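You operate a simulated robot arm through the tools that you are given. There is no shell and no other tool.

The job below is to be done with a simulated robot arm. You get a single attempt, and the scene is never put back.

Task
Stop machine nine and switch it off.
Fine: end the run with the stop key and park the head before the main switch goes off; status disc to stopped.
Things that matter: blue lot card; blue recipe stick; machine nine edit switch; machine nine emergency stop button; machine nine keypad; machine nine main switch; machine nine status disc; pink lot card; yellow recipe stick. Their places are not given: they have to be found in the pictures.

Only the result counts: the job must be done as asked and must still hold three seconds after the hand-in. Knocking over, shifting, dropping, spilling or breaking anything else fails it.

Robot
A 7-joint arm with a two-finger parallel gripper, fixed in place. Base frame: the origin is on the floor under the middle of its stand, x ahead of it, y to its left, z up. Units: mm, rad, N and s.
With the tool pointing down near the work surface it reaches from about 100 to 920 mm from the base axis. Its first joint turns from -2.897 to 2.897 rad. Payload 3.43 kg.
The tool frame sits at the grasp point between the pads (the TCP): z along the fingers, y along the line on which they close. The tips reach 30 mm beyond it. The gripper opens to 94 mm. The fingers are 28 mm wide and 10 mm thick; the gripper's body (50 by 96 mm) begins 55 mm behind the TCP.
Orientation is that of the tool frame in the base frame, as a unit quaternion [x, y, z, w]. With the fingers straight down and closing along the base's y, the tool's x points along the base's -x, its y along +y and its z along -z.

Tools
- The arm moves only by the tool send_rows. Its argument "targets" is one flat list of numbers, 7 for each row, row after row: the turn, a rotation vector about the tool's x, y, z in units of 8 degrees (1.0 is 8 degrees), then the shift along the tool's x, y, z in units of 50 mm (1.0 is 50 mm), then the finger opening in mm, from 0 to 94. In form: [rx, ry, rz, dx, dy, dz, fingers, rx, ry, rz, dx, dy, dz, fingers, ...]. A call has 1 to 20 rows; each row shifts and turns the commanded pose from where the row before left it, along the tool's axes as they then stand. A call with a number of a shift or a turn outside -1 to 1 is refused whole. Rows are played at 5 a second. More than 50 mm and 0.15 rad between two rows, or a gripper value outside its range, and nothing of the call is played. Where a pose cannot be reached the arm comes as near as it can. A force on the tool above 40 N (or 10 N above the force at the start of the call, whichever is more), or a blocked arm, ends the call early, and 0.2 s more pass. Each finger travels about 45 mm/s and halts on what it meets, pressing with about 30 N; the grip force reading is that of the motor and also rises with nothing between the fingers. The clock runs only during rows and for 0.2 s after the last one: add rows that do not move to give the fingers time. The reply holds the time, the measured pose of the TCP, the force on the tool along the base axes, the opening and the grip force, in the units named above and with some noise, with the torque about the TCP (base axes, N m) and any sound that the robot's microphone picked up, and new pictures: "views" is both (left out), scene, wrist or none.
- Cameras (640 x 400 px; columns grow to the right, rows downward): "scene" is fixed at [50.5, -497.1, 1612.9]; the picture's right is [0.10, -0.99, 0.00], its down [-0.62, -0.06, -0.78] and it looks along [0.78, 0.08, -0.62] (base axes); focal length 325 px, centre (320, 200). "wrist" rides on the gripper at [76, 14, -103] in the tool frame; the picture's right is [-0.18, 0.98, 0.00], its down [-0.75, -0.14, -0.64] and it looks along [-0.63, -0.12, 0.77] (tool axes); focal length 243 px, centre (320, 200).
- slide_trunk(by): slides the trunk up (or, below 0, down) by that many mm; the arm rides with it, the base frame stays. It gives what a move gives, with no picture.
- pixel_to_xyz(camera, pixels): for up to 12 pixels [column, row] of the newest picture of that camera ("zoom" is the newest enlarged one), the place [x, y, z] in the base frame of the surface seen there, good to about 3 mm. The clock stands still meanwhile.
- enlarge(camera, box): a new picture of the part [left, top, right, bottom] of that camera's present view, enlarged. The clock stands still meanwhile.
- finish_job(): hands the job in; it is judged then, once.

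Open the gripper and draw the arm clear of the work before you hand the job in, unless the task says otherwise.

The tools are called after ">>>" by a JSON object that holds its "fn" and its "kwargs". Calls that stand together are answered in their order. send_rows: Moves the arm, as the interface text tells. Its arguments: {"type":"object","properties":{"targets":{"type":"array","items":{"type":"number"}},"views":{"type":"string","enum":["both","scene","wrist","none"]}},"required":["targets"]} The other tools are called the same way: slide_trunk (by) moves the trunk up or down; pixel_to_xyz (camera, pixels) gives the place of the surface under pixels of a picture; enlarge (camera, box) takes an enlarged picture of a part of a camera's view; finish_job () hands the job in.

At the start:

```text
t: 0.0
tool_pos: [387.4, -273.4, 1386.7]
tcp_rot: [0.001, 1.0, 0.0, 0.0]
ft_force: [0.5, 0.6, -1.0]
ft_torque: [-0.02, 0.01, 0.01]
opening: 93.6
grip_force: 0.1
trunk travel left (down, up): [-575.0, 35.0]
```

scene: 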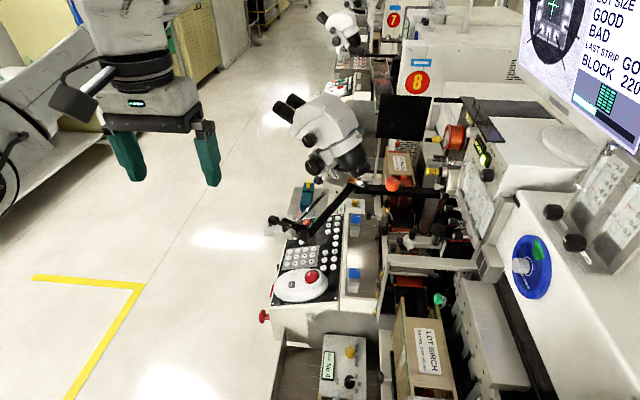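
wrist: 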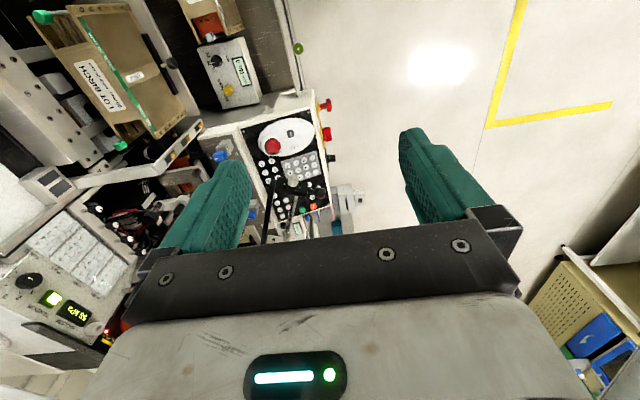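

The scene shows a bonding machine with a keypad around (310,260), a blue disc at (530,265), and a red mushroom at (310,277). I enlarge several areas to identify the controls.

>>> {"fn": "enlarge", "kwargs": {"camera": "scene", "box": [250, 180, 390, 330]}}

>>> {"fn": "enlarge", "kwargs": {"camera": "scene", "box": [440, 120, 640, 320]}}

>>> {"fn": "enlarge", "kwargs": {"camera": "scene", "box": [500, 0, 640, 130]}}

>>> {"fn": "enlarge", "kwargs": {"camera": "scene", "box": [250, 280, 470, 400]}}

>>> {"fn": "enlarge", "kwargs": {"camera": "wrist", "box": [180, 20, 350, 250]}}

>>> {"fn": "enlarge", "kwargs": {"camera": "wrist", "box": [0, 150, 200, 400]}}

```text
2.67 times, centred on (320, 255) of scene
```

zoom: 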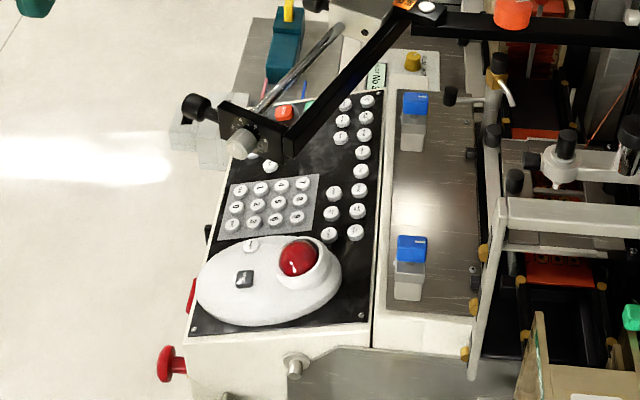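

```text
2.00 times, centred on (540, 220) of scene
```

zoom: 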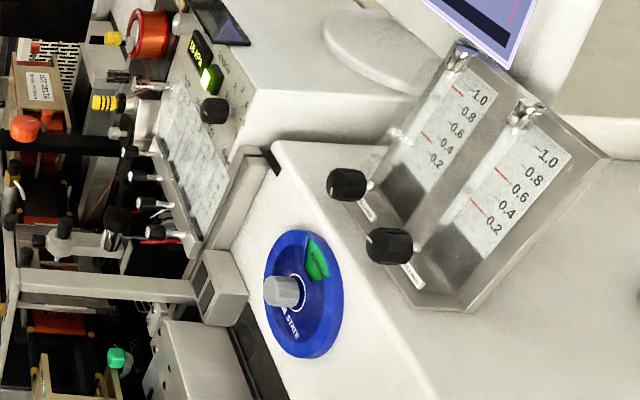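

```text
3.08 times, centred on (570, 65) of scene
```

zoom: 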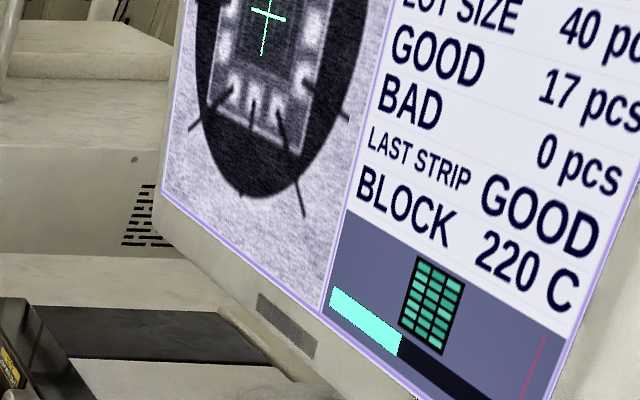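

```text
2.91 times, centred on (360, 340) of scene
```

zoom: 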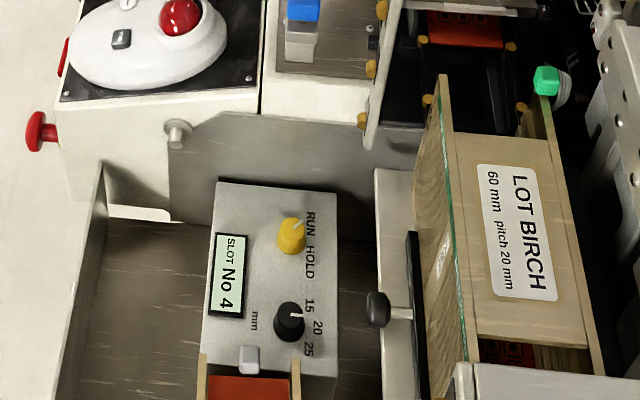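

```text
1.74 times, centred on (265, 135) of wrist
```

zoom: 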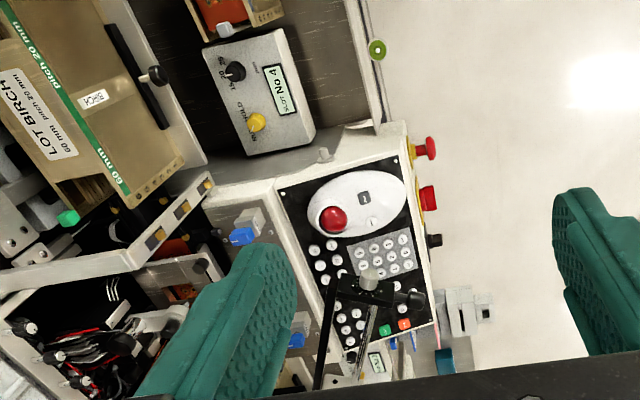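

```text
1.60 times, centred on (100, 275) of wrist
```

zoom: 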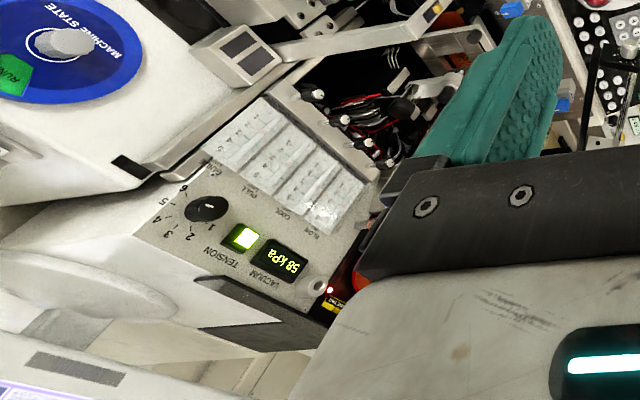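

The panel has a keypad, green/orange keys, red items on its front. I measure the places of the main features from the scene picture.

>>> {"fn": "pixel_to_xyz", "kwargs": {"camera": "scene", "pixels": [[264, 316], [271, 300], [311, 277], [299, 258], [312, 222], [318, 236], [522, 267], [530, 265], [355, 220], [355, 275], [351, 352], [430, 350]]}}

>>> {"fn": "enlarge", "kwargs": {"camera": "wrist", "box": [240, 90, 350, 160]}}

>>> {"fn": "enlarge", "kwargs": {"camera": "wrist", "box": [240, 150, 370, 240]}}

>>> {"fn": "enlarge", "kwargs": {"camera": "scene", "box": [370, 80, 500, 180]}}

>>> {"fn": "enlarge", "kwargs": {"camera": "scene", "box": [250, 0, 450, 130]}}

```text
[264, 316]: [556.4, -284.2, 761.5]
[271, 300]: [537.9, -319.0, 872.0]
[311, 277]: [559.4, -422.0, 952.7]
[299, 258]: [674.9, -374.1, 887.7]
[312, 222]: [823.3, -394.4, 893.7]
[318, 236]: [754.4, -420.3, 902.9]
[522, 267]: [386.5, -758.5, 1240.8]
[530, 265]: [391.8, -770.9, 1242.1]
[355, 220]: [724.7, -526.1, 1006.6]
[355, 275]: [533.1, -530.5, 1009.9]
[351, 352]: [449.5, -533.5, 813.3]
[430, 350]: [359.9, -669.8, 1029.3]
```

```text
5.71 times, centred on (295, 125) of wrist
```

zoom: 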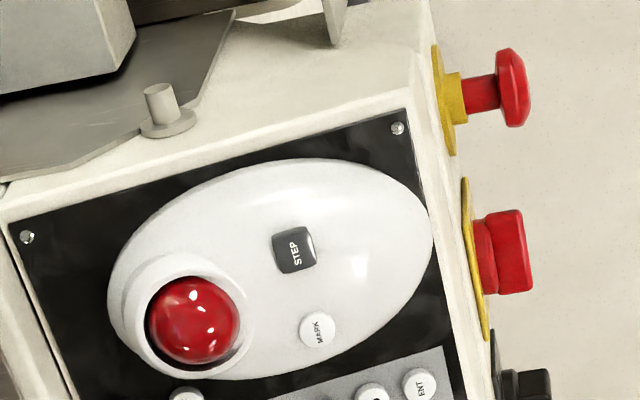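

```text
4.44 times, centred on (305, 195) of wrist
```

zoom: 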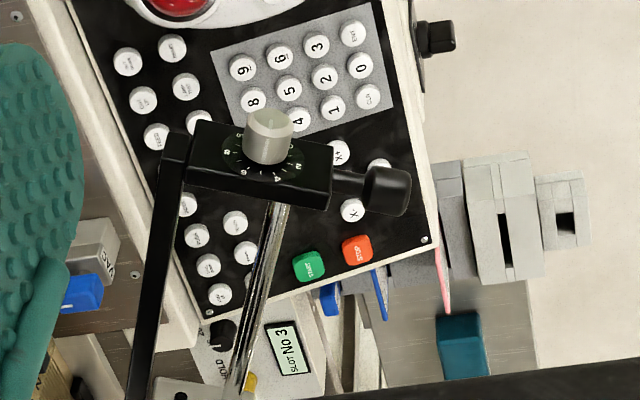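

```text
4.00 times, centred on (435, 130) of scene
```

zoom: 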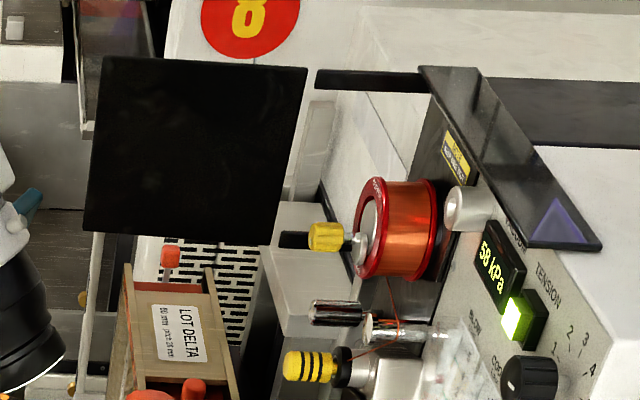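

```text
3.08 times, centred on (350, 65) of scene
```

zoom: 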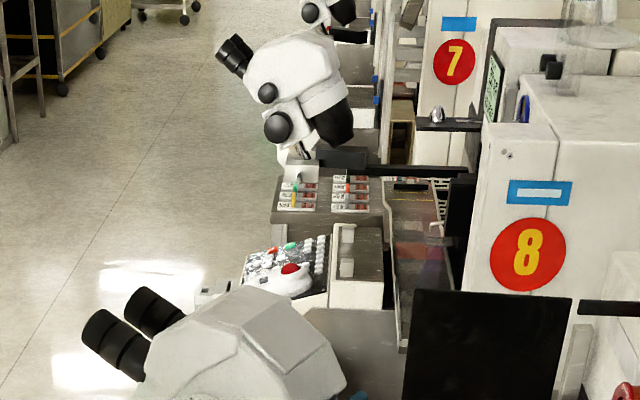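

The STOP key (orange) and START key (green) are at the far end of the keypad panel, and an e-stop mushroom, a red rotary switch and a black switch are on its front face. I get 3D positions of the microscope and other obstacles.

>>> {"fn": "pixel_to_xyz", "kwargs": {"camera": "scene", "pixels": [[285, 110], [318, 165], [350, 155], [325, 110], [395, 185], [270, 220], [305, 237], [400, 110], [340, 185], [355, 180], [425, 190], [307, 190]]}}

>>> {"fn": "enlarge", "kwargs": {"camera": "wrist", "box": [240, 150, 370, 240]}}

```text
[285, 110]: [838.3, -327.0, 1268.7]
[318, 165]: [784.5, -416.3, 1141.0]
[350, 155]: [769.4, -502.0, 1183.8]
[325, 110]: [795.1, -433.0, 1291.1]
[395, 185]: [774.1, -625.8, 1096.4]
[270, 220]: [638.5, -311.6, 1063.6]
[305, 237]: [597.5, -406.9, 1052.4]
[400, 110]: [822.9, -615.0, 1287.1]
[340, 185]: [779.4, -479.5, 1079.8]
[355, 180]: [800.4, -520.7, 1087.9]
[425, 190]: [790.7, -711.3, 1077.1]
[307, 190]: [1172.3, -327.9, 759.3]
```

```text
4.44 times, centred on (305, 195) of wrist
```

zoom: 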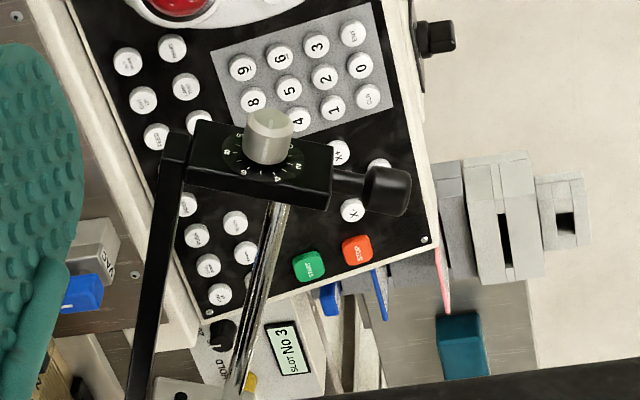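

I now read the 3D positions of the keys and front-panel items from the zoomed wrist picture.

>>> {"fn": "pixel_to_xyz", "kwargs": {"camera": "zoom", "pixels": [[358, 250], [308, 267], [352, 210], [340, 152], [362, 65], [367, 96], [242, 67], [210, 312], [424, 240], [440, 37], [268, 115], [390, 192]]}}

>>> {"fn": "pixel_to_xyz", "kwargs": {"camera": "wrist", "pixels": [[324, 106], [326, 134], [332, 158], [317, 111], [320, 138], [326, 157], [293, 133], [289, 124], [300, 136], [245, 210], [222, 156], [340, 225]]}}

```text
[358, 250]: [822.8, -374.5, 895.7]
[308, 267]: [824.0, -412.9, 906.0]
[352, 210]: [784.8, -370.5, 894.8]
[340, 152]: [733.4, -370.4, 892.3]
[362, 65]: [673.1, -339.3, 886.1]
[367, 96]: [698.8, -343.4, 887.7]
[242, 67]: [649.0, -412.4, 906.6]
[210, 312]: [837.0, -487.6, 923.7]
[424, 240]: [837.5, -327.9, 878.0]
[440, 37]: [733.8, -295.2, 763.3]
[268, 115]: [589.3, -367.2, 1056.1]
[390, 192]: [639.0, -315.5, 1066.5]
```

```text
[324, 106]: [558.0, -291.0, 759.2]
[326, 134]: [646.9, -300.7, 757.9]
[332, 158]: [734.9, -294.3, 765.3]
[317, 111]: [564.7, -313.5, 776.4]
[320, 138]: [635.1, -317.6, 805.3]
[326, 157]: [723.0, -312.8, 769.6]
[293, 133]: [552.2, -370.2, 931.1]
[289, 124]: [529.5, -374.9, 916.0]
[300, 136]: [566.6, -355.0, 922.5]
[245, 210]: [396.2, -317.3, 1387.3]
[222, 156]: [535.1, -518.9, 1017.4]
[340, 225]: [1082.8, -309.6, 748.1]
```

Panel slopes up from about (y -325, z 877) to (y -488, z 924); STOP at (823,-375,896). Now I look closer at the status disc and the microscope eyepieces.

>>> {"fn": "enlarge", "kwargs": {"camera": "scene", "box": [500, 225, 570, 305]}}

>>> {"fn": "enlarge", "kwargs": {"camera": "wrist", "box": [0, 130, 80, 230]}}

>>> {"fn": "pixel_to_xyz", "kwargs": {"camera": "scene", "pixels": [[297, 101], [280, 108], [314, 163], [316, 172], [365, 165], [300, 145], [340, 100], [514, 262], [551, 265], [530, 237], [530, 297], [539, 250]]}}

```text
5.00 times, centred on (535, 265) of scene
```

zoom: 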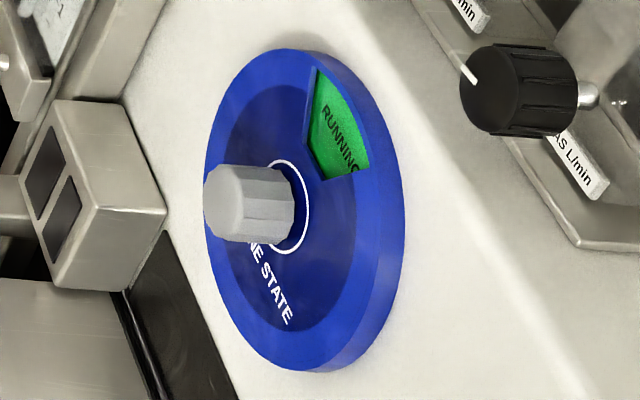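

```text
4.00 times, centred on (40, 180) of wrist
```

zoom: 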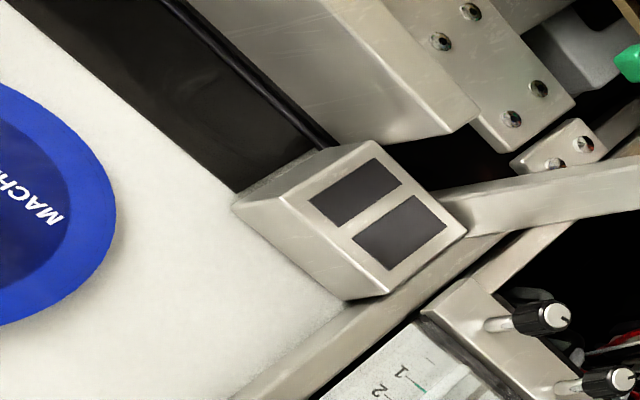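

```text
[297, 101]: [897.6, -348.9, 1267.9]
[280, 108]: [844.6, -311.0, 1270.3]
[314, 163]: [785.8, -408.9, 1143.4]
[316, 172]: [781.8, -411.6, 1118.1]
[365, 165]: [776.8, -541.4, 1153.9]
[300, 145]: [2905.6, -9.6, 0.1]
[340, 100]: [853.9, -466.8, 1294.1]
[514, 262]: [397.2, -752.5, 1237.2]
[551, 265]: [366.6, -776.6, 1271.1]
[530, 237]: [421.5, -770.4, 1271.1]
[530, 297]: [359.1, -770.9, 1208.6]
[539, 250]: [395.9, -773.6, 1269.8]
```

The status disc sits on a vertical face at about (392,-772,1241) showing RUNNING. I first rotate the tool +90° about its axis, so the wrist camera looks toward the machine's front (-y).

>>> {"fn": "send_rows", "kwargs": {"targets": [0, 0, 1, 0, 0, 0, 94, 0, 0, 1, 0, 0, 0, 94, 0, 0, 1, 0, 0, 0, 94, 0, 0, 1, 0, 0, 0, 94, 0, 0, 1, 0, 0, 0, 94, 0, 0, 1, 0, 0, 0, 94, 0, 0, 1, 0, 0, 0, 94, 0, 0, 1, 0, 0, 0, 94, 0, 0, 1, 0, 0, 0, 94, 0, 0, 1, 0, 0, 0, 94, 0, 0, 1, 0, 0, 0, 94, 0, 0, 0.25, 0, 0, 0, 94], "views": "both"}}

```text
t: 2.6
tool_pos: [388.2, -272.3, 1387.4]
tcp_rot: [0.708, 0.706, 0.0, -0.001]
ft_force: [0.2, 0.0, -0.2]
ft_torque: [0.0, 0.0, -0.02]
opening: 94.1
grip_force: 0.0
trunk travel left (down, up): [-575.0, 35.0]
```

scene: 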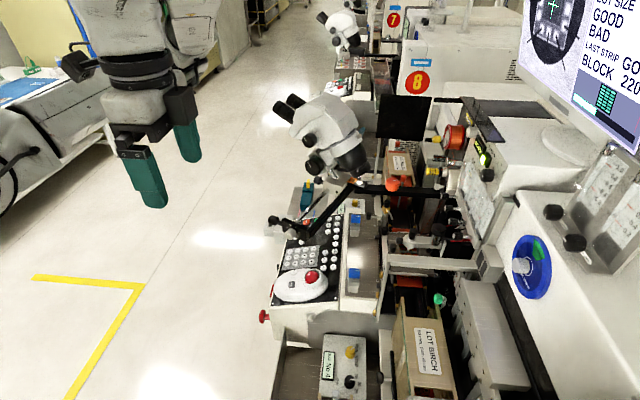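
wrist: 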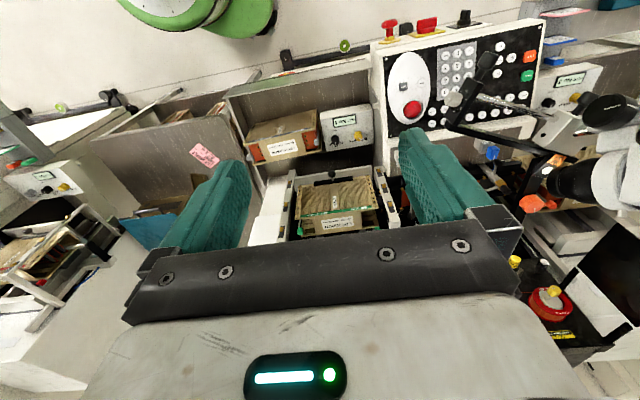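

The wrist picture is upside down relative to the world but shows the keypad at (460,80) clearly and a pink card at (204,153). I enlarge these.

>>> {"fn": "enlarge", "kwargs": {"camera": "wrist", "box": [370, 0, 560, 140]}}

>>> {"fn": "enlarge", "kwargs": {"camera": "wrist", "box": [435, 35, 545, 125]}}

>>> {"fn": "enlarge", "kwargs": {"camera": "wrist", "box": [0, 80, 240, 240]}}

>>> {"fn": "pixel_to_xyz", "kwargs": {"camera": "scene", "pixels": [[417, 82], [394, 20], [580, 60], [421, 63], [465, 90], [600, 320], [345, 20]]}}

```text
2.86 times, centred on (465, 70) of wrist
```

zoom: 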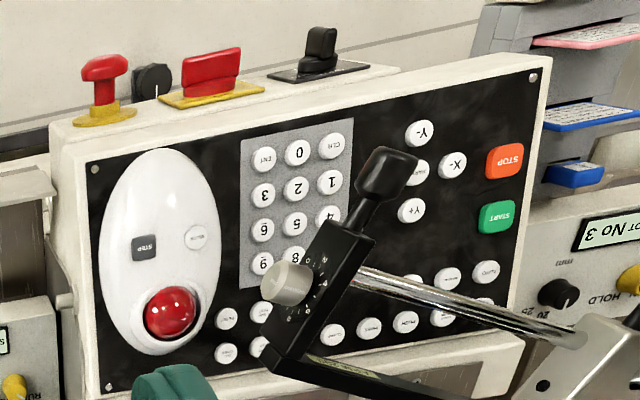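

```text
4.44 times, centred on (490, 80) of wrist
```

zoom: 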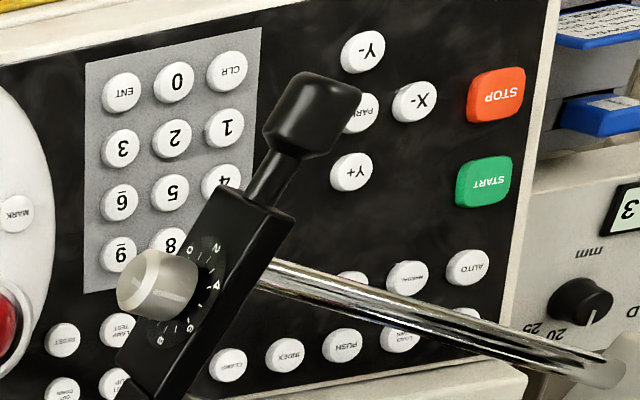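

```text
2.50 times, centred on (120, 160) of wrist
```

zoom: 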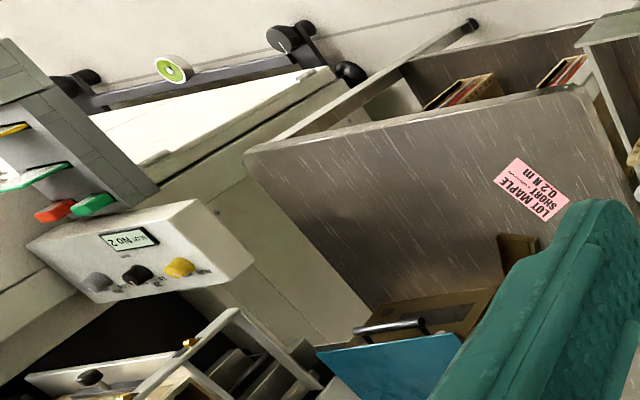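

```text
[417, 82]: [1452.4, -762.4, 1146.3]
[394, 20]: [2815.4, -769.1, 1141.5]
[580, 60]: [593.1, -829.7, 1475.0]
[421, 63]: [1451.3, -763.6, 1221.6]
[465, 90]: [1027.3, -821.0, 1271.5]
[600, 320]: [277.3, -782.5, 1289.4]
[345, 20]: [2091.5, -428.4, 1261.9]
```

The keys are labelled: STOP (orange) at the far end and PARK in the middle of the Y-/X-/Y+/X+ cross, about (759,-371,893). I move the hand out in front of the machine (y≈-100) and toward x≈760, staying high, then tilt it 40° toward -y.

>>> {"fn": "send_rows", "kwargs": {"targets": [0, 0, 0, 0.382, 0.827, 0, 94, 0, 0, 0, 0.382, 0.827, 0, 94, 0, 0, 0, 0.382, 0.827, 0, 94, 0, 0, 0, 0.382, 0.827, 0, 94, 0, 0, 0, 0.382, 0.827, 0, 94, 0, 0, 0, 0.382, 0.827, 0, 94, 0, 0, 0, 0.382, 0.827, 0, 94, 0, 0, 0, 0.382, 0.827, 0, 94, 0, 0, 0, 0.382, 0.827, 0, 94], "views": "both"}}

>>> {"fn": "slide_trunk", "kwargs": {"by": -150}}

```text
t: 4.6
tool_pos: [759.1, -99.4, 1387.3]
tcp_rot: [0.707, 0.708, 0.0, -0.001]
ft_force: [0.6, 0.3, 0.0]
ft_torque: [-0.03, -0.01, -0.01]
opening: 93.9
grip_force: 0.0
trunk travel left (down, up): [-575.0, 35.0]
```

scene: 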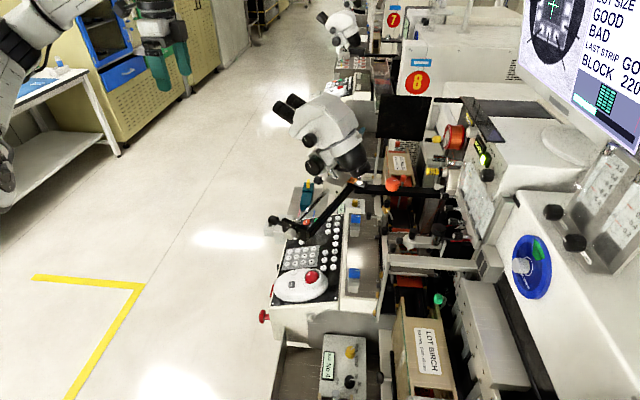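
wrist: 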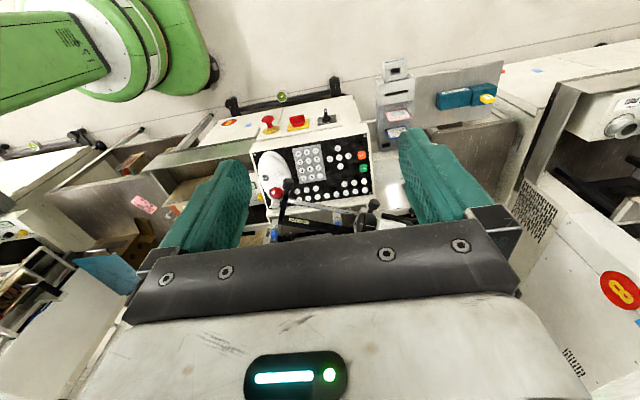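

```text
t: 6.3
tool_pos: [758.8, -98.4, 1237.7]
tcp_rot: [0.707, 0.707, 0.0, 0.0]
ft_force: [-0.6, 0.1, -0.5]
ft_torque: [0.0, -0.01, 0.0]
opening: 94.3
grip_force: 0.0
trunk travel left (down, up): [-425.0, 185.0]
```

The wrist picture shows the front console with a round red label at (230,122) and the three front switches. I enlarge those to read labels and positions.

>>> {"fn": "enlarge", "kwargs": {"camera": "wrist", "box": [200, 60, 440, 240]}}

```text
2.22 times, centred on (320, 150) of wrist
```

zoom: 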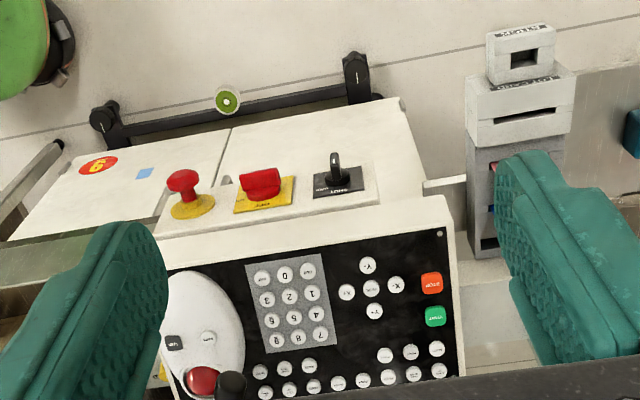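

The "9" badge confirms machine nine. I query 3D positions of the keys and the front switches from this zoom.

>>> {"fn": "pixel_to_xyz", "kwargs": {"camera": "zoom", "pixels": [[432, 283], [371, 289], [397, 285], [346, 292], [368, 265], [436, 316], [260, 184], [245, 203], [290, 200], [338, 184], [192, 210], [183, 178]]}}

>>> {"fn": "pixel_to_xyz", "kwargs": {"camera": "zoom", "pixels": [[236, 192], [237, 212], [293, 179], [291, 201], [315, 175], [366, 190], [318, 197], [170, 200], [380, 195], [158, 235], [335, 160], [332, 157]]}}

>>> {"fn": "enlarge", "kwargs": {"camera": "wrist", "box": [255, 100, 345, 145]}}

```text
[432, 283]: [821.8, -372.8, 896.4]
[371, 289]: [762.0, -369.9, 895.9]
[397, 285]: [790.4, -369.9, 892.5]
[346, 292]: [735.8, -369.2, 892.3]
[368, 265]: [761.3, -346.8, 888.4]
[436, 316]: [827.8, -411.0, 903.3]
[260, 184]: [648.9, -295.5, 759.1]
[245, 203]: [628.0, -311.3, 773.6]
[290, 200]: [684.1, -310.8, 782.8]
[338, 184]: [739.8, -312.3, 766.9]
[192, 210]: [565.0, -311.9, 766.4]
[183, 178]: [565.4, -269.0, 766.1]
```

```text
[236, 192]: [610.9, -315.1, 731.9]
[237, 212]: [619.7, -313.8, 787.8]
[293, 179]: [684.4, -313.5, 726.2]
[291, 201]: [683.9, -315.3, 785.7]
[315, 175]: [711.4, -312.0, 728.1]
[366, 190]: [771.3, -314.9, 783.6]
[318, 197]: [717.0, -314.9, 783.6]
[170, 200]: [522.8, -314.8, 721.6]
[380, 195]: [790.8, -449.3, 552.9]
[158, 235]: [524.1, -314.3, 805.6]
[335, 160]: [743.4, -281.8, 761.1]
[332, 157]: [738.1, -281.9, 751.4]
```

```text
7.11 times, centred on (300, 122) of wrist
```

zoom: 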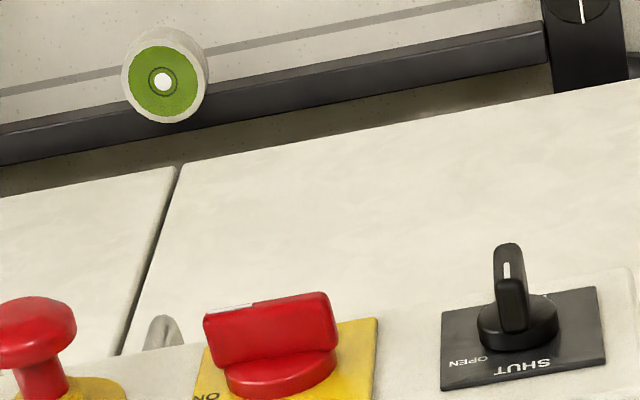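

Main switch plate is centred near (648,-314,758) on the vertical front face, handle horizontal with its white mark toward ON. Before pressing keys I check the overhead manipulator rod positions and look at the current scene.

>>> {"fn": "enlarge", "kwargs": {"camera": "scene", "box": [260, 150, 400, 260]}}

```text
3.64 times, centred on (330, 205) of scene
```

zoom: 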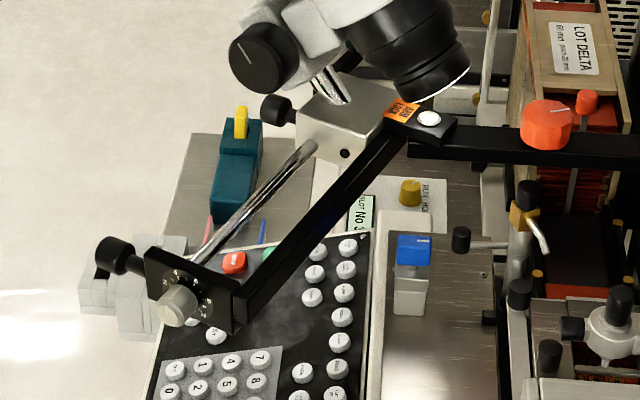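

>>> {"fn": "pixel_to_xyz", "kwargs": {"camera": "zoom", "pixels": [[190, 262], [250, 205], [305, 150], [345, 125], [280, 110], [260, 260], [330, 180], [395, 130], [258, 55], [115, 255], [410, 85], [340, 95]]}}

```text
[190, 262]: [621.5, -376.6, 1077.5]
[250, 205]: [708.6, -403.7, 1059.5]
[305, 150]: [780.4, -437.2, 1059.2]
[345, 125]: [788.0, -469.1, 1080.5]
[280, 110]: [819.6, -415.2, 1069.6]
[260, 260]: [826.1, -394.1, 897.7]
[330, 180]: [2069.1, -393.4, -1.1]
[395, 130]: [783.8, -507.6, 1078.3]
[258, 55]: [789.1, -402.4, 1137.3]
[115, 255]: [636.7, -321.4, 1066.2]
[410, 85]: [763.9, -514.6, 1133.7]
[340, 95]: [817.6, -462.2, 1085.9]
```

The rod runs from (621,-377,1077) to (780,-437,1059) and a block with knob sits at (820,-415,1070), so a tilted approach from +y under them is clear. I tilt the tool 40° and close the fingers, then go to a waypoint in front of the STOP key.

>>> {"fn": "send_rows", "kwargs": {"targets": [0, -1, 0, 0, 0, 0, 0, 0, -1, 0, 0, 0, 0, 0, 0, -1, 0, 0, 0, 0, 0, 0, -1, 0, 0, 0, 0, 0, 0, -1, 0, 0, 0, 0, 0, 0, 0, 0, 0.254, 0.21, 0.778, 0, 0, 0, 0, 0.254, 0.21, 0.778, 0, 0, 0, 0, 0.254, 0.21, 0.778, 0, 0, 0, 0, 0.254, 0.21, 0.778, 0, 0, 0, 0, 0.254, 0.21, 0.778, 0, 0, 0, 0, 0.254, 0.21, 0.778, 0], "views": "both"}}

```text
t: 8.8
tool_pos: [823.0, -190.2, 1010.9]
tcp_rot: [0.664, 0.665, -0.241, 0.242]
ft_force: [-0.3, -0.4, 0.7]
ft_torque: [0.0, 0.0, 0.0]
opening: 0.1
grip_force: 30.0
trunk travel left (down, up): [-425.0, 185.0]
```

scene: 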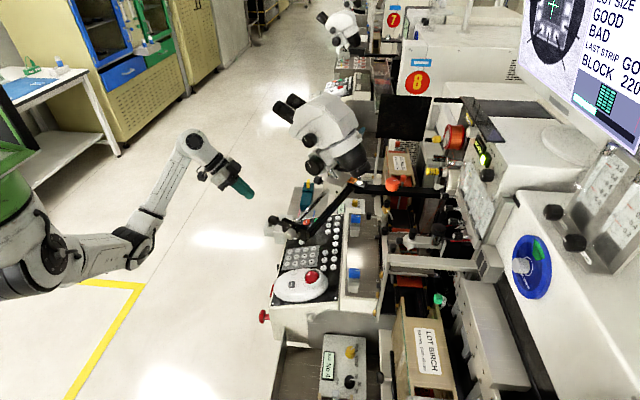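
wrist: 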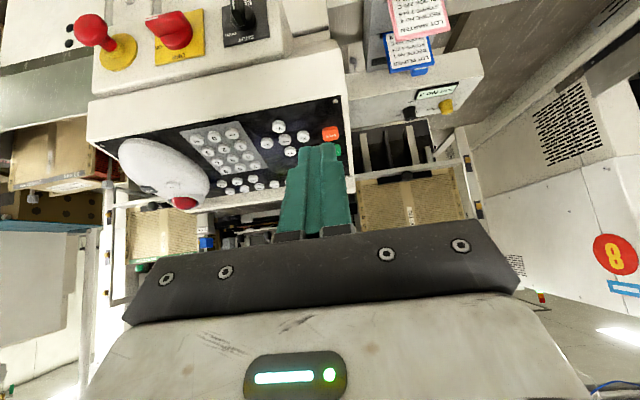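

The fingers are closed and in front of the STOP key, visible at (330,132) in the wrist view. I zoom on the front switches and keys to read the main switch legend and refine positions.

>>> {"fn": "enlarge", "kwargs": {"camera": "wrist", "box": [60, 0, 290, 90]}}

>>> {"fn": "enlarge", "kwargs": {"camera": "wrist", "box": [250, 100, 360, 180]}}

>>> {"fn": "pixel_to_xyz", "kwargs": {"camera": "wrist", "pixels": [[330, 132], [337, 149], [284, 139], [303, 136], [267, 142], [278, 126], [172, 30], [155, 28], [186, 30], [240, 14], [92, 30], [170, 50]]}}

```text
2.78 times, centred on (175, 45) of wrist
```

zoom: 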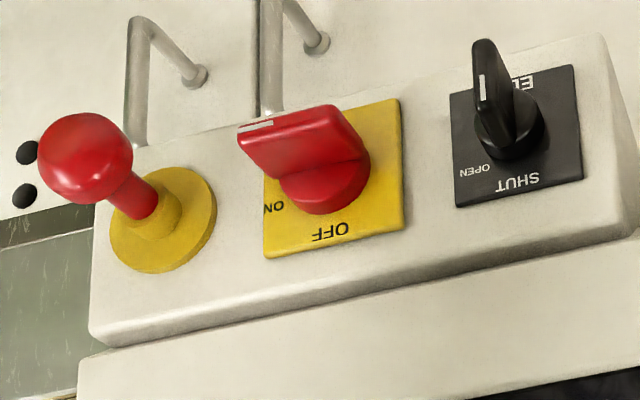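

```text
5.00 times, centred on (305, 140) of wrist
```

zoom: 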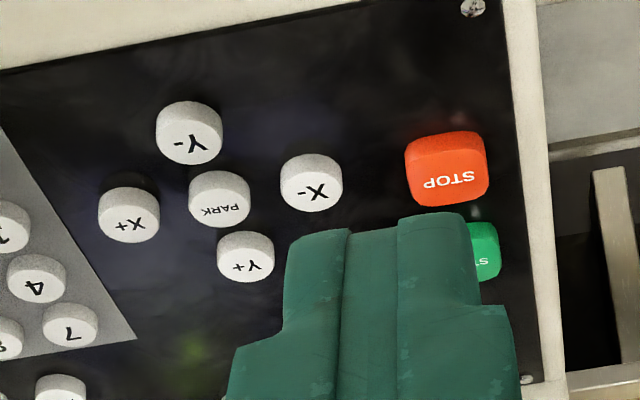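

```text
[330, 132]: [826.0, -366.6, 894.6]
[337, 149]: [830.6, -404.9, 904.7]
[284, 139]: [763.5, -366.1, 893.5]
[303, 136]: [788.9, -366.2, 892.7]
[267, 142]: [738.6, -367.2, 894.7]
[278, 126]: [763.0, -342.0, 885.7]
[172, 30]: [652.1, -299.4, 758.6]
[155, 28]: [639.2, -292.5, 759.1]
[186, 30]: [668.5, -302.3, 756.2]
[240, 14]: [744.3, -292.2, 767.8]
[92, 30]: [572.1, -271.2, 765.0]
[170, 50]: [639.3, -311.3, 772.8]
```

The legend shows ON at the handle's -x side and OFF at the top; the handle points to ON. STOP is at about (824,-372,896), so I move the closed fingertips to about 20 mm off the STOP key.

>>> {"fn": "send_rows", "kwargs": {"targets": [0, 0, 0, -0.437, 0.003, 0.783, 0, 0, 0, 0, -0.437, 0.003, 0.783, 0, 0, 0, 0, -0.437, 0.003, 0.783, 0, 0, 0, 0, -0.437, 0.003, 0.783, 0], "views": "both"}}

```text
t: 9.8
tool_pos: [822.4, -359.2, 945.4]
tcp_rot: [0.664, 0.665, -0.242, 0.242]
ft_force: [-0.5, 0.7, -0.2]
ft_torque: [-0.03, 0.02, -0.01]
opening: 0.0
grip_force: 30.1
trunk travel left (down, up): [-425.0, 185.0]
```

scene: 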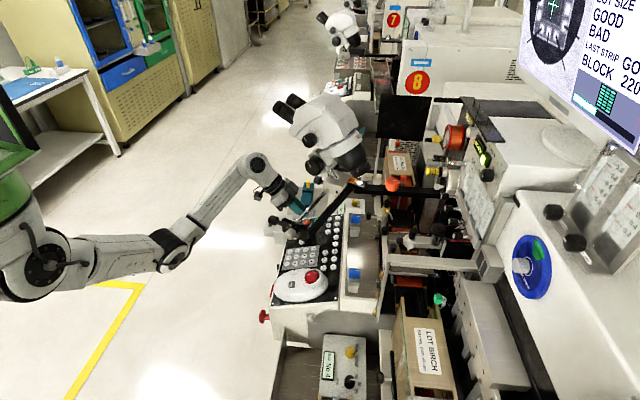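
wrist: 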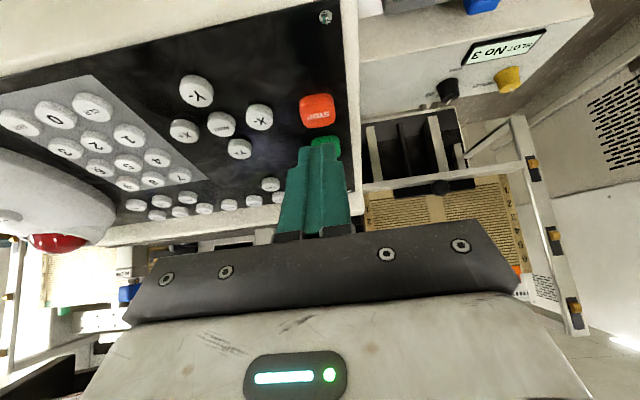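

The tip hovers near STOP (key at (317,110), tip at (320,142)). I measure both from this closer view.

>>> {"fn": "pixel_to_xyz", "kwargs": {"camera": "wrist", "pixels": [[317, 110], [305, 103], [330, 103], [317, 122], [315, 150], [330, 150], [221, 123], [325, 141], [316, 98]]}}

>>> {"fn": "enlarge", "kwargs": {"camera": "wrist", "box": [260, 70, 380, 240]}}

```text
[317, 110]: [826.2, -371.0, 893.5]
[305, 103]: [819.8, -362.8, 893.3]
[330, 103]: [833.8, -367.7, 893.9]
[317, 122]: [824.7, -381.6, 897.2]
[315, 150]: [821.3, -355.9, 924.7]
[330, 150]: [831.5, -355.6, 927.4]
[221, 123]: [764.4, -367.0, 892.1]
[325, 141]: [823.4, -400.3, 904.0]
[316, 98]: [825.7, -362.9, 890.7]
```

```text
2.35 times, centred on (320, 155) of wrist
```

zoom: 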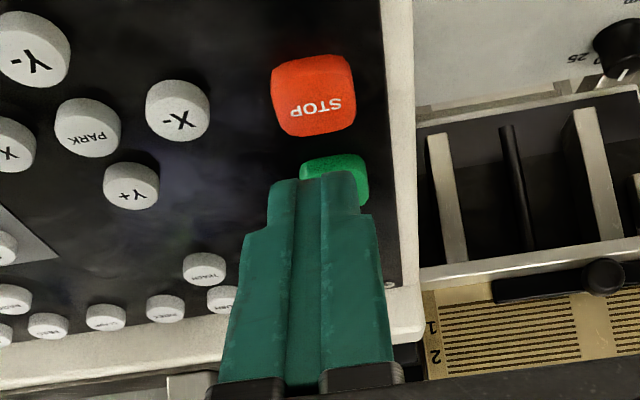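

STOP's centre is about (826,-371,894). I shift 3 mm in +x and descend 14 mm along the panel normal, then check the force.

>>> {"fn": "send_rows", "kwargs": {"targets": [0, 0, 0, 0.04, 0.06, 0.0915, 0, 0, 0, 0, 0.04, 0, 0.0915, 0, 0, 0, 0, 0.032, 0, 0.073, 0, 0, 0, 0, 0, 0, 0, 0], "views": "wrist"}}

```text
t: 10.8
tool_pos: [825.5, -363.4, 931.8]
tcp_rot: [0.664, 0.665, -0.241, 0.242]
ft_force: [-0.4, 0.3, 1.2]
ft_torque: [-0.02, -0.01, -0.02]
opening: 0.0
grip_force: 30.0
trunk travel left (down, up): [-425.0, 185.0]
```

wrist: 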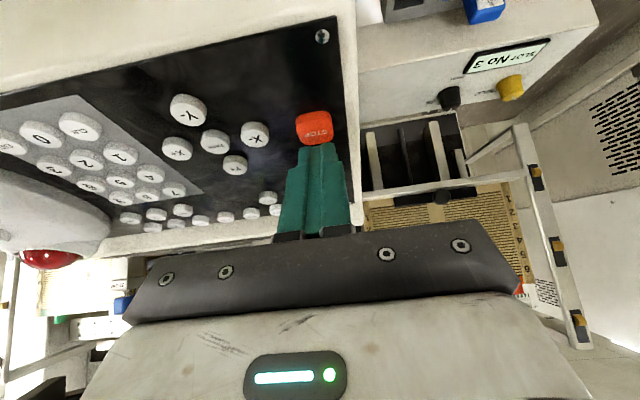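

The tip now overlaps the STOP key with no contact force yet. I press on in 2 mm steps along the normal.

>>> {"fn": "send_rows", "kwargs": {"targets": [0, 0, 0, 0.016, 0, 0.0366, 0, 0, 0, 0, 0.016, 0, 0.0366, 0, 0, 0, 0, 0.016, 0, 0.0366, 0, 0, 0, 0, 0, 0, 0, 0], "views": "both"}}

```text
t: 11.8
tool_pos: [824.8, -364.4, 927.5]
tcp_rot: [0.664, 0.665, -0.242, 0.242]
ft_force: [0.6, 1.0, -0.4]
ft_torque: [-0.01, 0.02, -0.03]
opening: 0.0
grip_force: 29.8
trunk travel left (down, up): [-425.0, 185.0]
```

scene: 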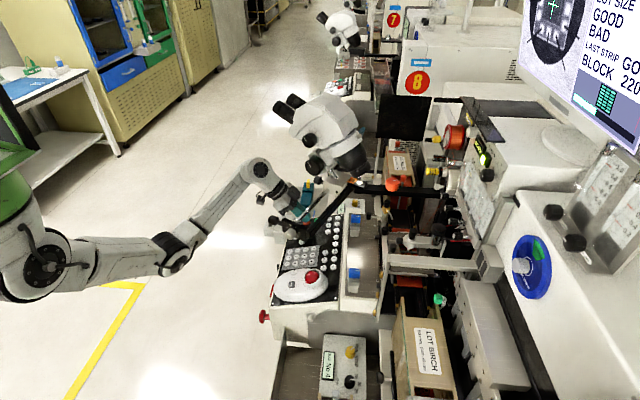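
wrist: 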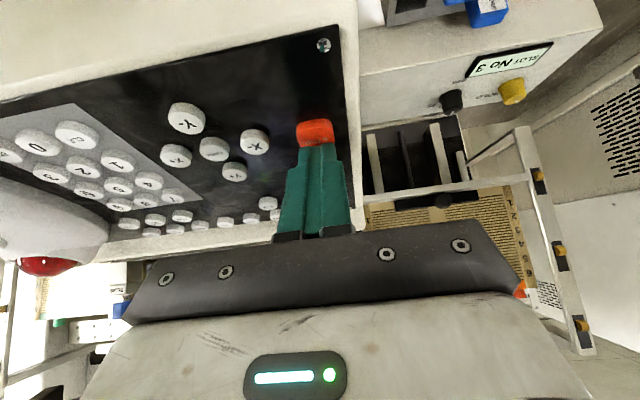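

Almost at contact (tip around z 895) with no force yet; I continue pressing a few more 2 mm steps.

>>> {"fn": "send_rows", "kwargs": {"targets": [0, 0, 0, 0.016, 0, 0.0366, 0, 0, 0, 0, 0.016, 0, 0.0366, 0, 0, 0, 0, 0, 0, 0, 0], "views": "both"}}

```text
t: 12.6
tool_pos: [825.5, -364.4, 923.3]
tcp_rot: [0.664, 0.665, -0.242, 0.242]
ft_force: [-0.2, 1.2, 2.2]
ft_torque: [0.01, -0.01, -0.01]
opening: 0.0
grip_force: 30.5
trunk travel left (down, up): [-425.0, 185.0]
heard: click
```

scene: 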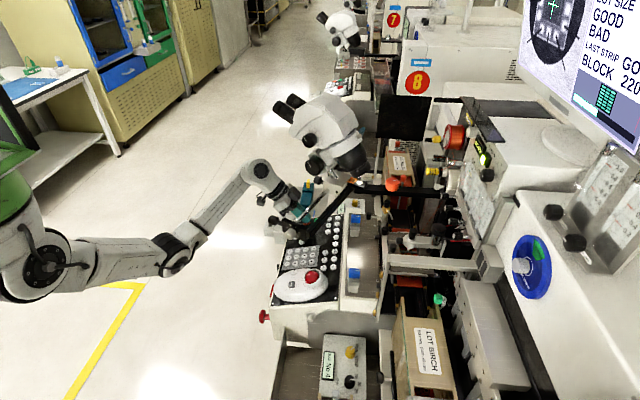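
wrist: 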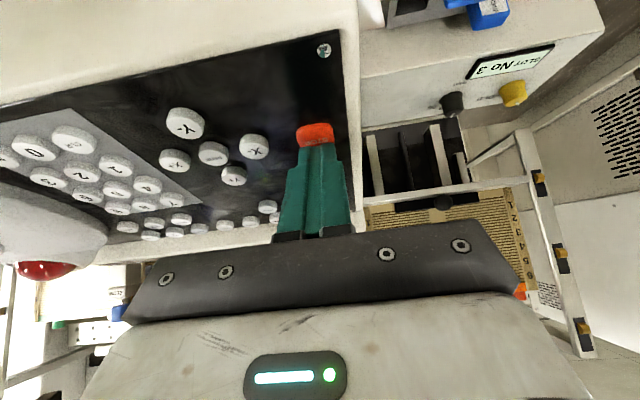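

A click was heard: STOP registered. I back off 30 mm along the normal and inspect the visible part of the screen.

>>> {"fn": "send_rows", "kwargs": {"targets": [0, 0, 0, -0.12, 0, -0.275, 0, 0, 0, 0, -0.12, 0, -0.275, 0, 0, 0, 0, 0, 0, 0, 0], "views": "both"}}

>>> {"fn": "enlarge", "kwargs": {"camera": "scene", "box": [500, 0, 640, 130]}}

```text
t: 13.3
tool_pos: [823.8, -356.6, 951.9]
tcp_rot: [0.665, 0.664, -0.242, 0.241]
ft_force: [0.2, 0.1, 0.2]
ft_torque: [-0.01, -0.01, 0.0]
opening: 0.1
grip_force: 30.0
trunk travel left (down, up): [-425.0, 185.0]
```

scene: 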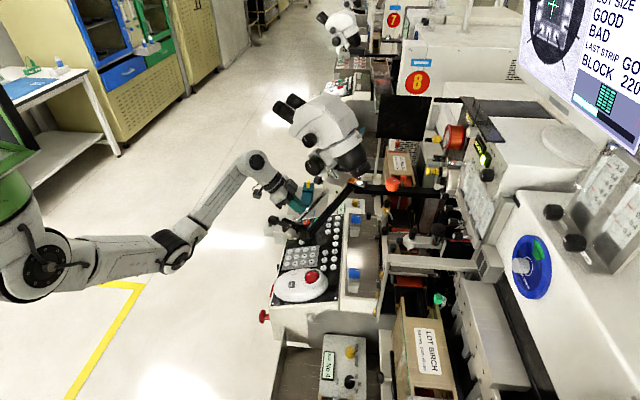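
wrist: 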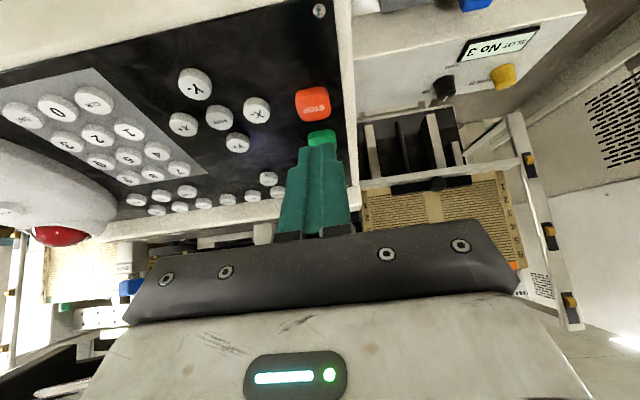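

```text
3.08 times, centred on (570, 65) of scene
```

zoom: 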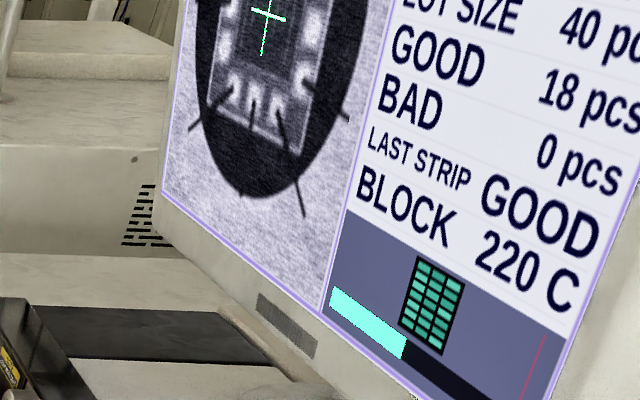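

GOOD reads 18 (17 earlier), so I need to make sure the run really ended. I move 64 mm in -x to hover by PARK while waiting, and check whether the counter or head moves.

>>> {"fn": "send_rows", "kwargs": {"targets": [0, 0, 0, 0, -0.62, 0, 0, 0, 0, 0, 0, -0.6, 0, 0, 0, 0, 0, 0, 0, 0, 0, 0, 0, 0, 0, 0, 0, 0, 0, 0, 0, 0, 0, 0, 0, 0, 0, 0, 0, 0, 0, 0, 0, 0, 0, 0, 0, 0, 0, 0, 0, 0, 0, 0, 0, 0], "views": "both"}}

>>> {"fn": "enlarge", "kwargs": {"camera": "scene", "box": [500, 0, 640, 130]}}

>>> {"fn": "enlarge", "kwargs": {"camera": "scene", "box": [370, 150, 510, 290]}}

>>> {"fn": "enlarge", "kwargs": {"camera": "wrist", "box": [230, 80, 410, 240]}}

```text
t: 15.2
tool_pos: [762.5, -356.9, 951.9]
tcp_rot: [0.664, 0.665, -0.242, 0.243]
ft_force: [-0.3, -0.3, -0.3]
ft_torque: [0.02, 0.0, -0.02]
opening: 0.1
grip_force: 29.8
trunk travel left (down, up): [-425.0, 185.0]
```

scene: 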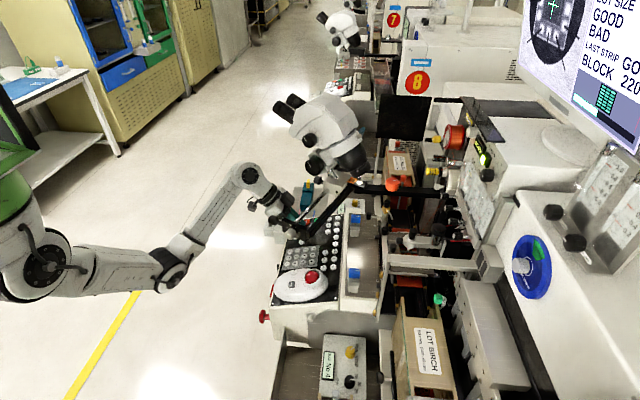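
wrist: 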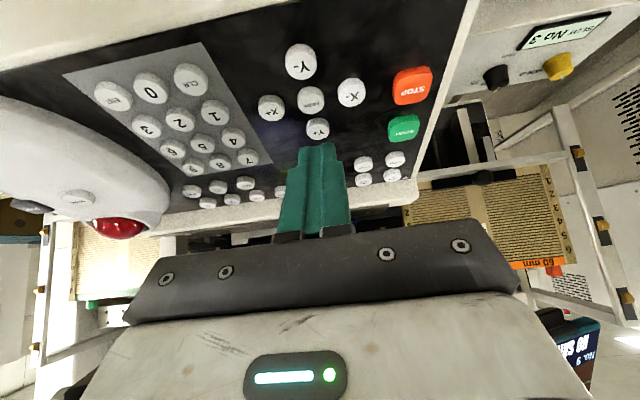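

```text
3.08 times, centred on (570, 65) of scene
```

zoom: 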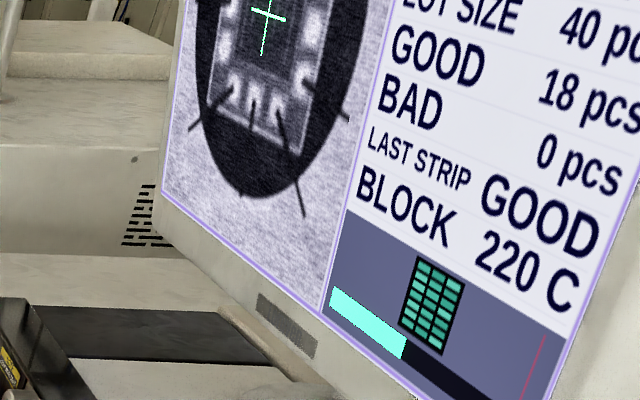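

```text
2.86 times, centred on (440, 220) of scene
```

zoom: 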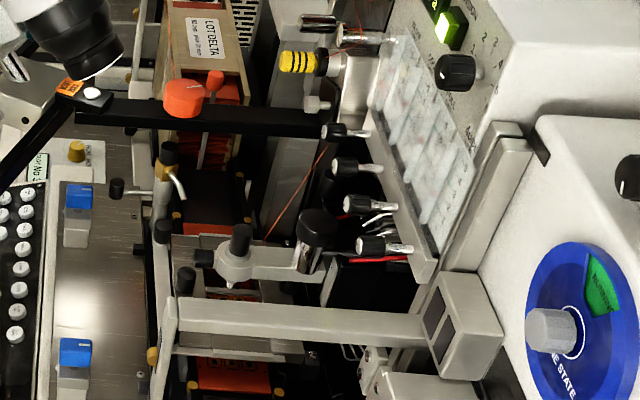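

```text
2.50 times, centred on (320, 160) of wrist
```

zoom: 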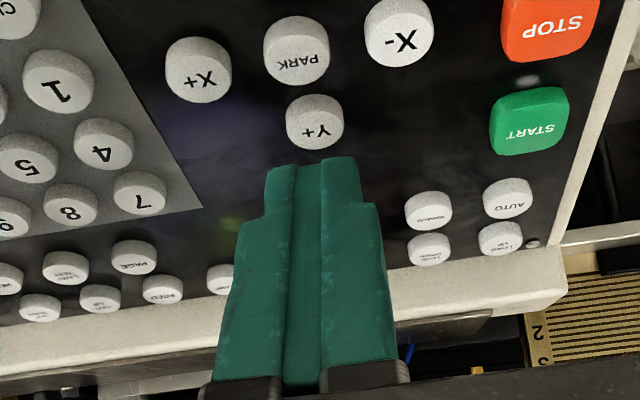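

GOOD stays at 18. A dark panel with text is visible at (572,345) in the wrist view; I enlarge it.

>>> {"fn": "enlarge", "kwargs": {"camera": "wrist", "box": [520, 290, 640, 400]}}

>>> {"fn": "pixel_to_xyz", "kwargs": {"camera": "wrist", "pixels": [[310, 100], [302, 93], [318, 105], [270, 107], [350, 92], [301, 62], [317, 128], [575, 350]]}}

```text
3.64 times, centred on (580, 345) of wrist
```

zoom: 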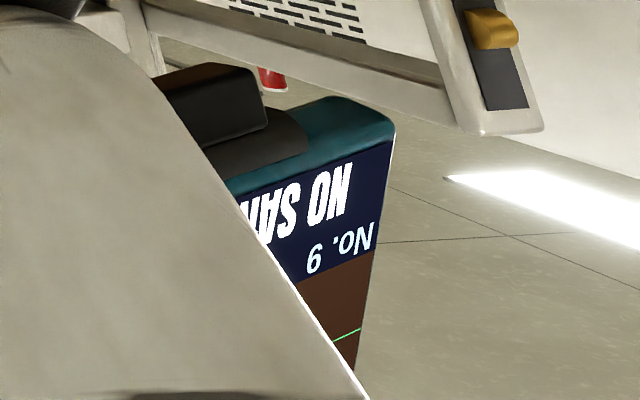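

```text
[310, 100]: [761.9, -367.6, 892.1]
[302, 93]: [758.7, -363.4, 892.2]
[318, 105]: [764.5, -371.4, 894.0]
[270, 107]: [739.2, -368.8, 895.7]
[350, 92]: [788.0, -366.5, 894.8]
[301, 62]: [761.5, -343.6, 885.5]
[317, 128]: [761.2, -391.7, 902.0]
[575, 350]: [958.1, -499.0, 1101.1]
```

That is part of another display marked "No. 9". I wait 4 s here and recheck the counter to confirm the run has ended.

>>> {"fn": "send_rows", "kwargs": {"targets": [0, 0, 0, 0, 0, 0, 0, 0, 0, 0, 0, 0, 0, 0, 0, 0, 0, 0, 0, 0, 0, 0, 0, 0, 0, 0, 0, 0, 0, 0, 0, 0, 0, 0, 0, 0, 0, 0, 0, 0, 0, 0, 0, 0, 0, 0, 0, 0, 0, 0, 0, 0, 0, 0, 0, 0, 0, 0, 0, 0, 0, 0, 0, 0, 0, 0, 0, 0, 0, 0, 0, 0, 0, 0, 0, 0, 0, 0, 0, 0, 0, 0, 0, 0, 0, 0, 0, 0, 0, 0, 0, 0, 0, 0, 0, 0, 0, 0, 0, 0, 0, 0, 0, 0, 0, 0, 0, 0, 0, 0, 0, 0, 0, 0, 0, 0, 0, 0, 0, 0, 0, 0, 0, 0, 0, 0, 0, 0, 0, 0, 0, 0, 0, 0, 0, 0, 0, 0, 0, 0], "views": "scene"}}

>>> {"fn": "enlarge", "kwargs": {"camera": "scene", "box": [500, 0, 640, 130]}}

>>> {"fn": "enlarge", "kwargs": {"camera": "scene", "box": [370, 150, 510, 290]}}

```text
t: 19.4
tool_pos: [763.4, -356.7, 952.0]
tcp_rot: [0.665, 0.664, -0.242, 0.242]
ft_force: [0.8, 0.1, 0.2]
ft_torque: [-0.01, 0.01, 0.01]
opening: 0.0
grip_force: 29.4
trunk travel left (down, up): [-425.0, 185.0]
```

scene: 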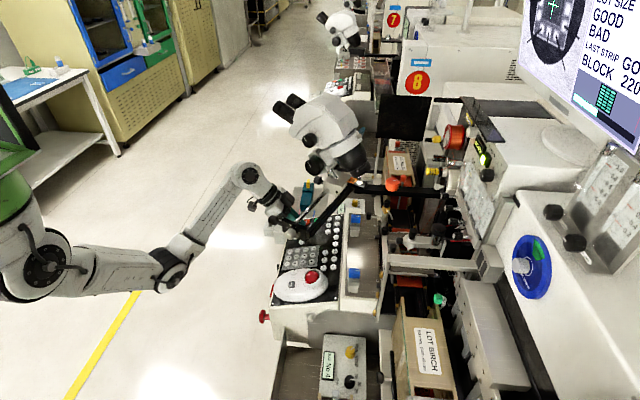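

```text
3.08 times, centred on (570, 65) of scene
```

zoom: 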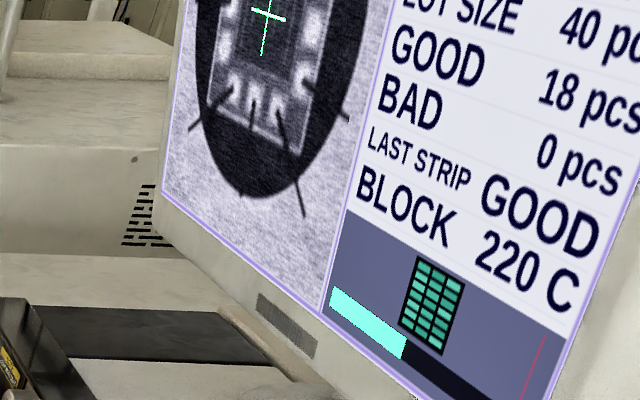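

```text
2.86 times, centred on (440, 220) of scene
```

zoom: 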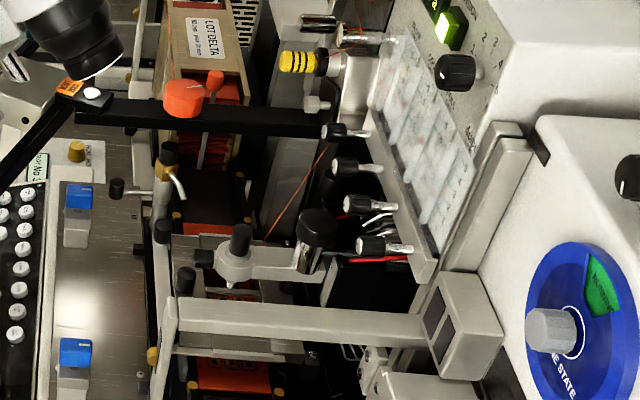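

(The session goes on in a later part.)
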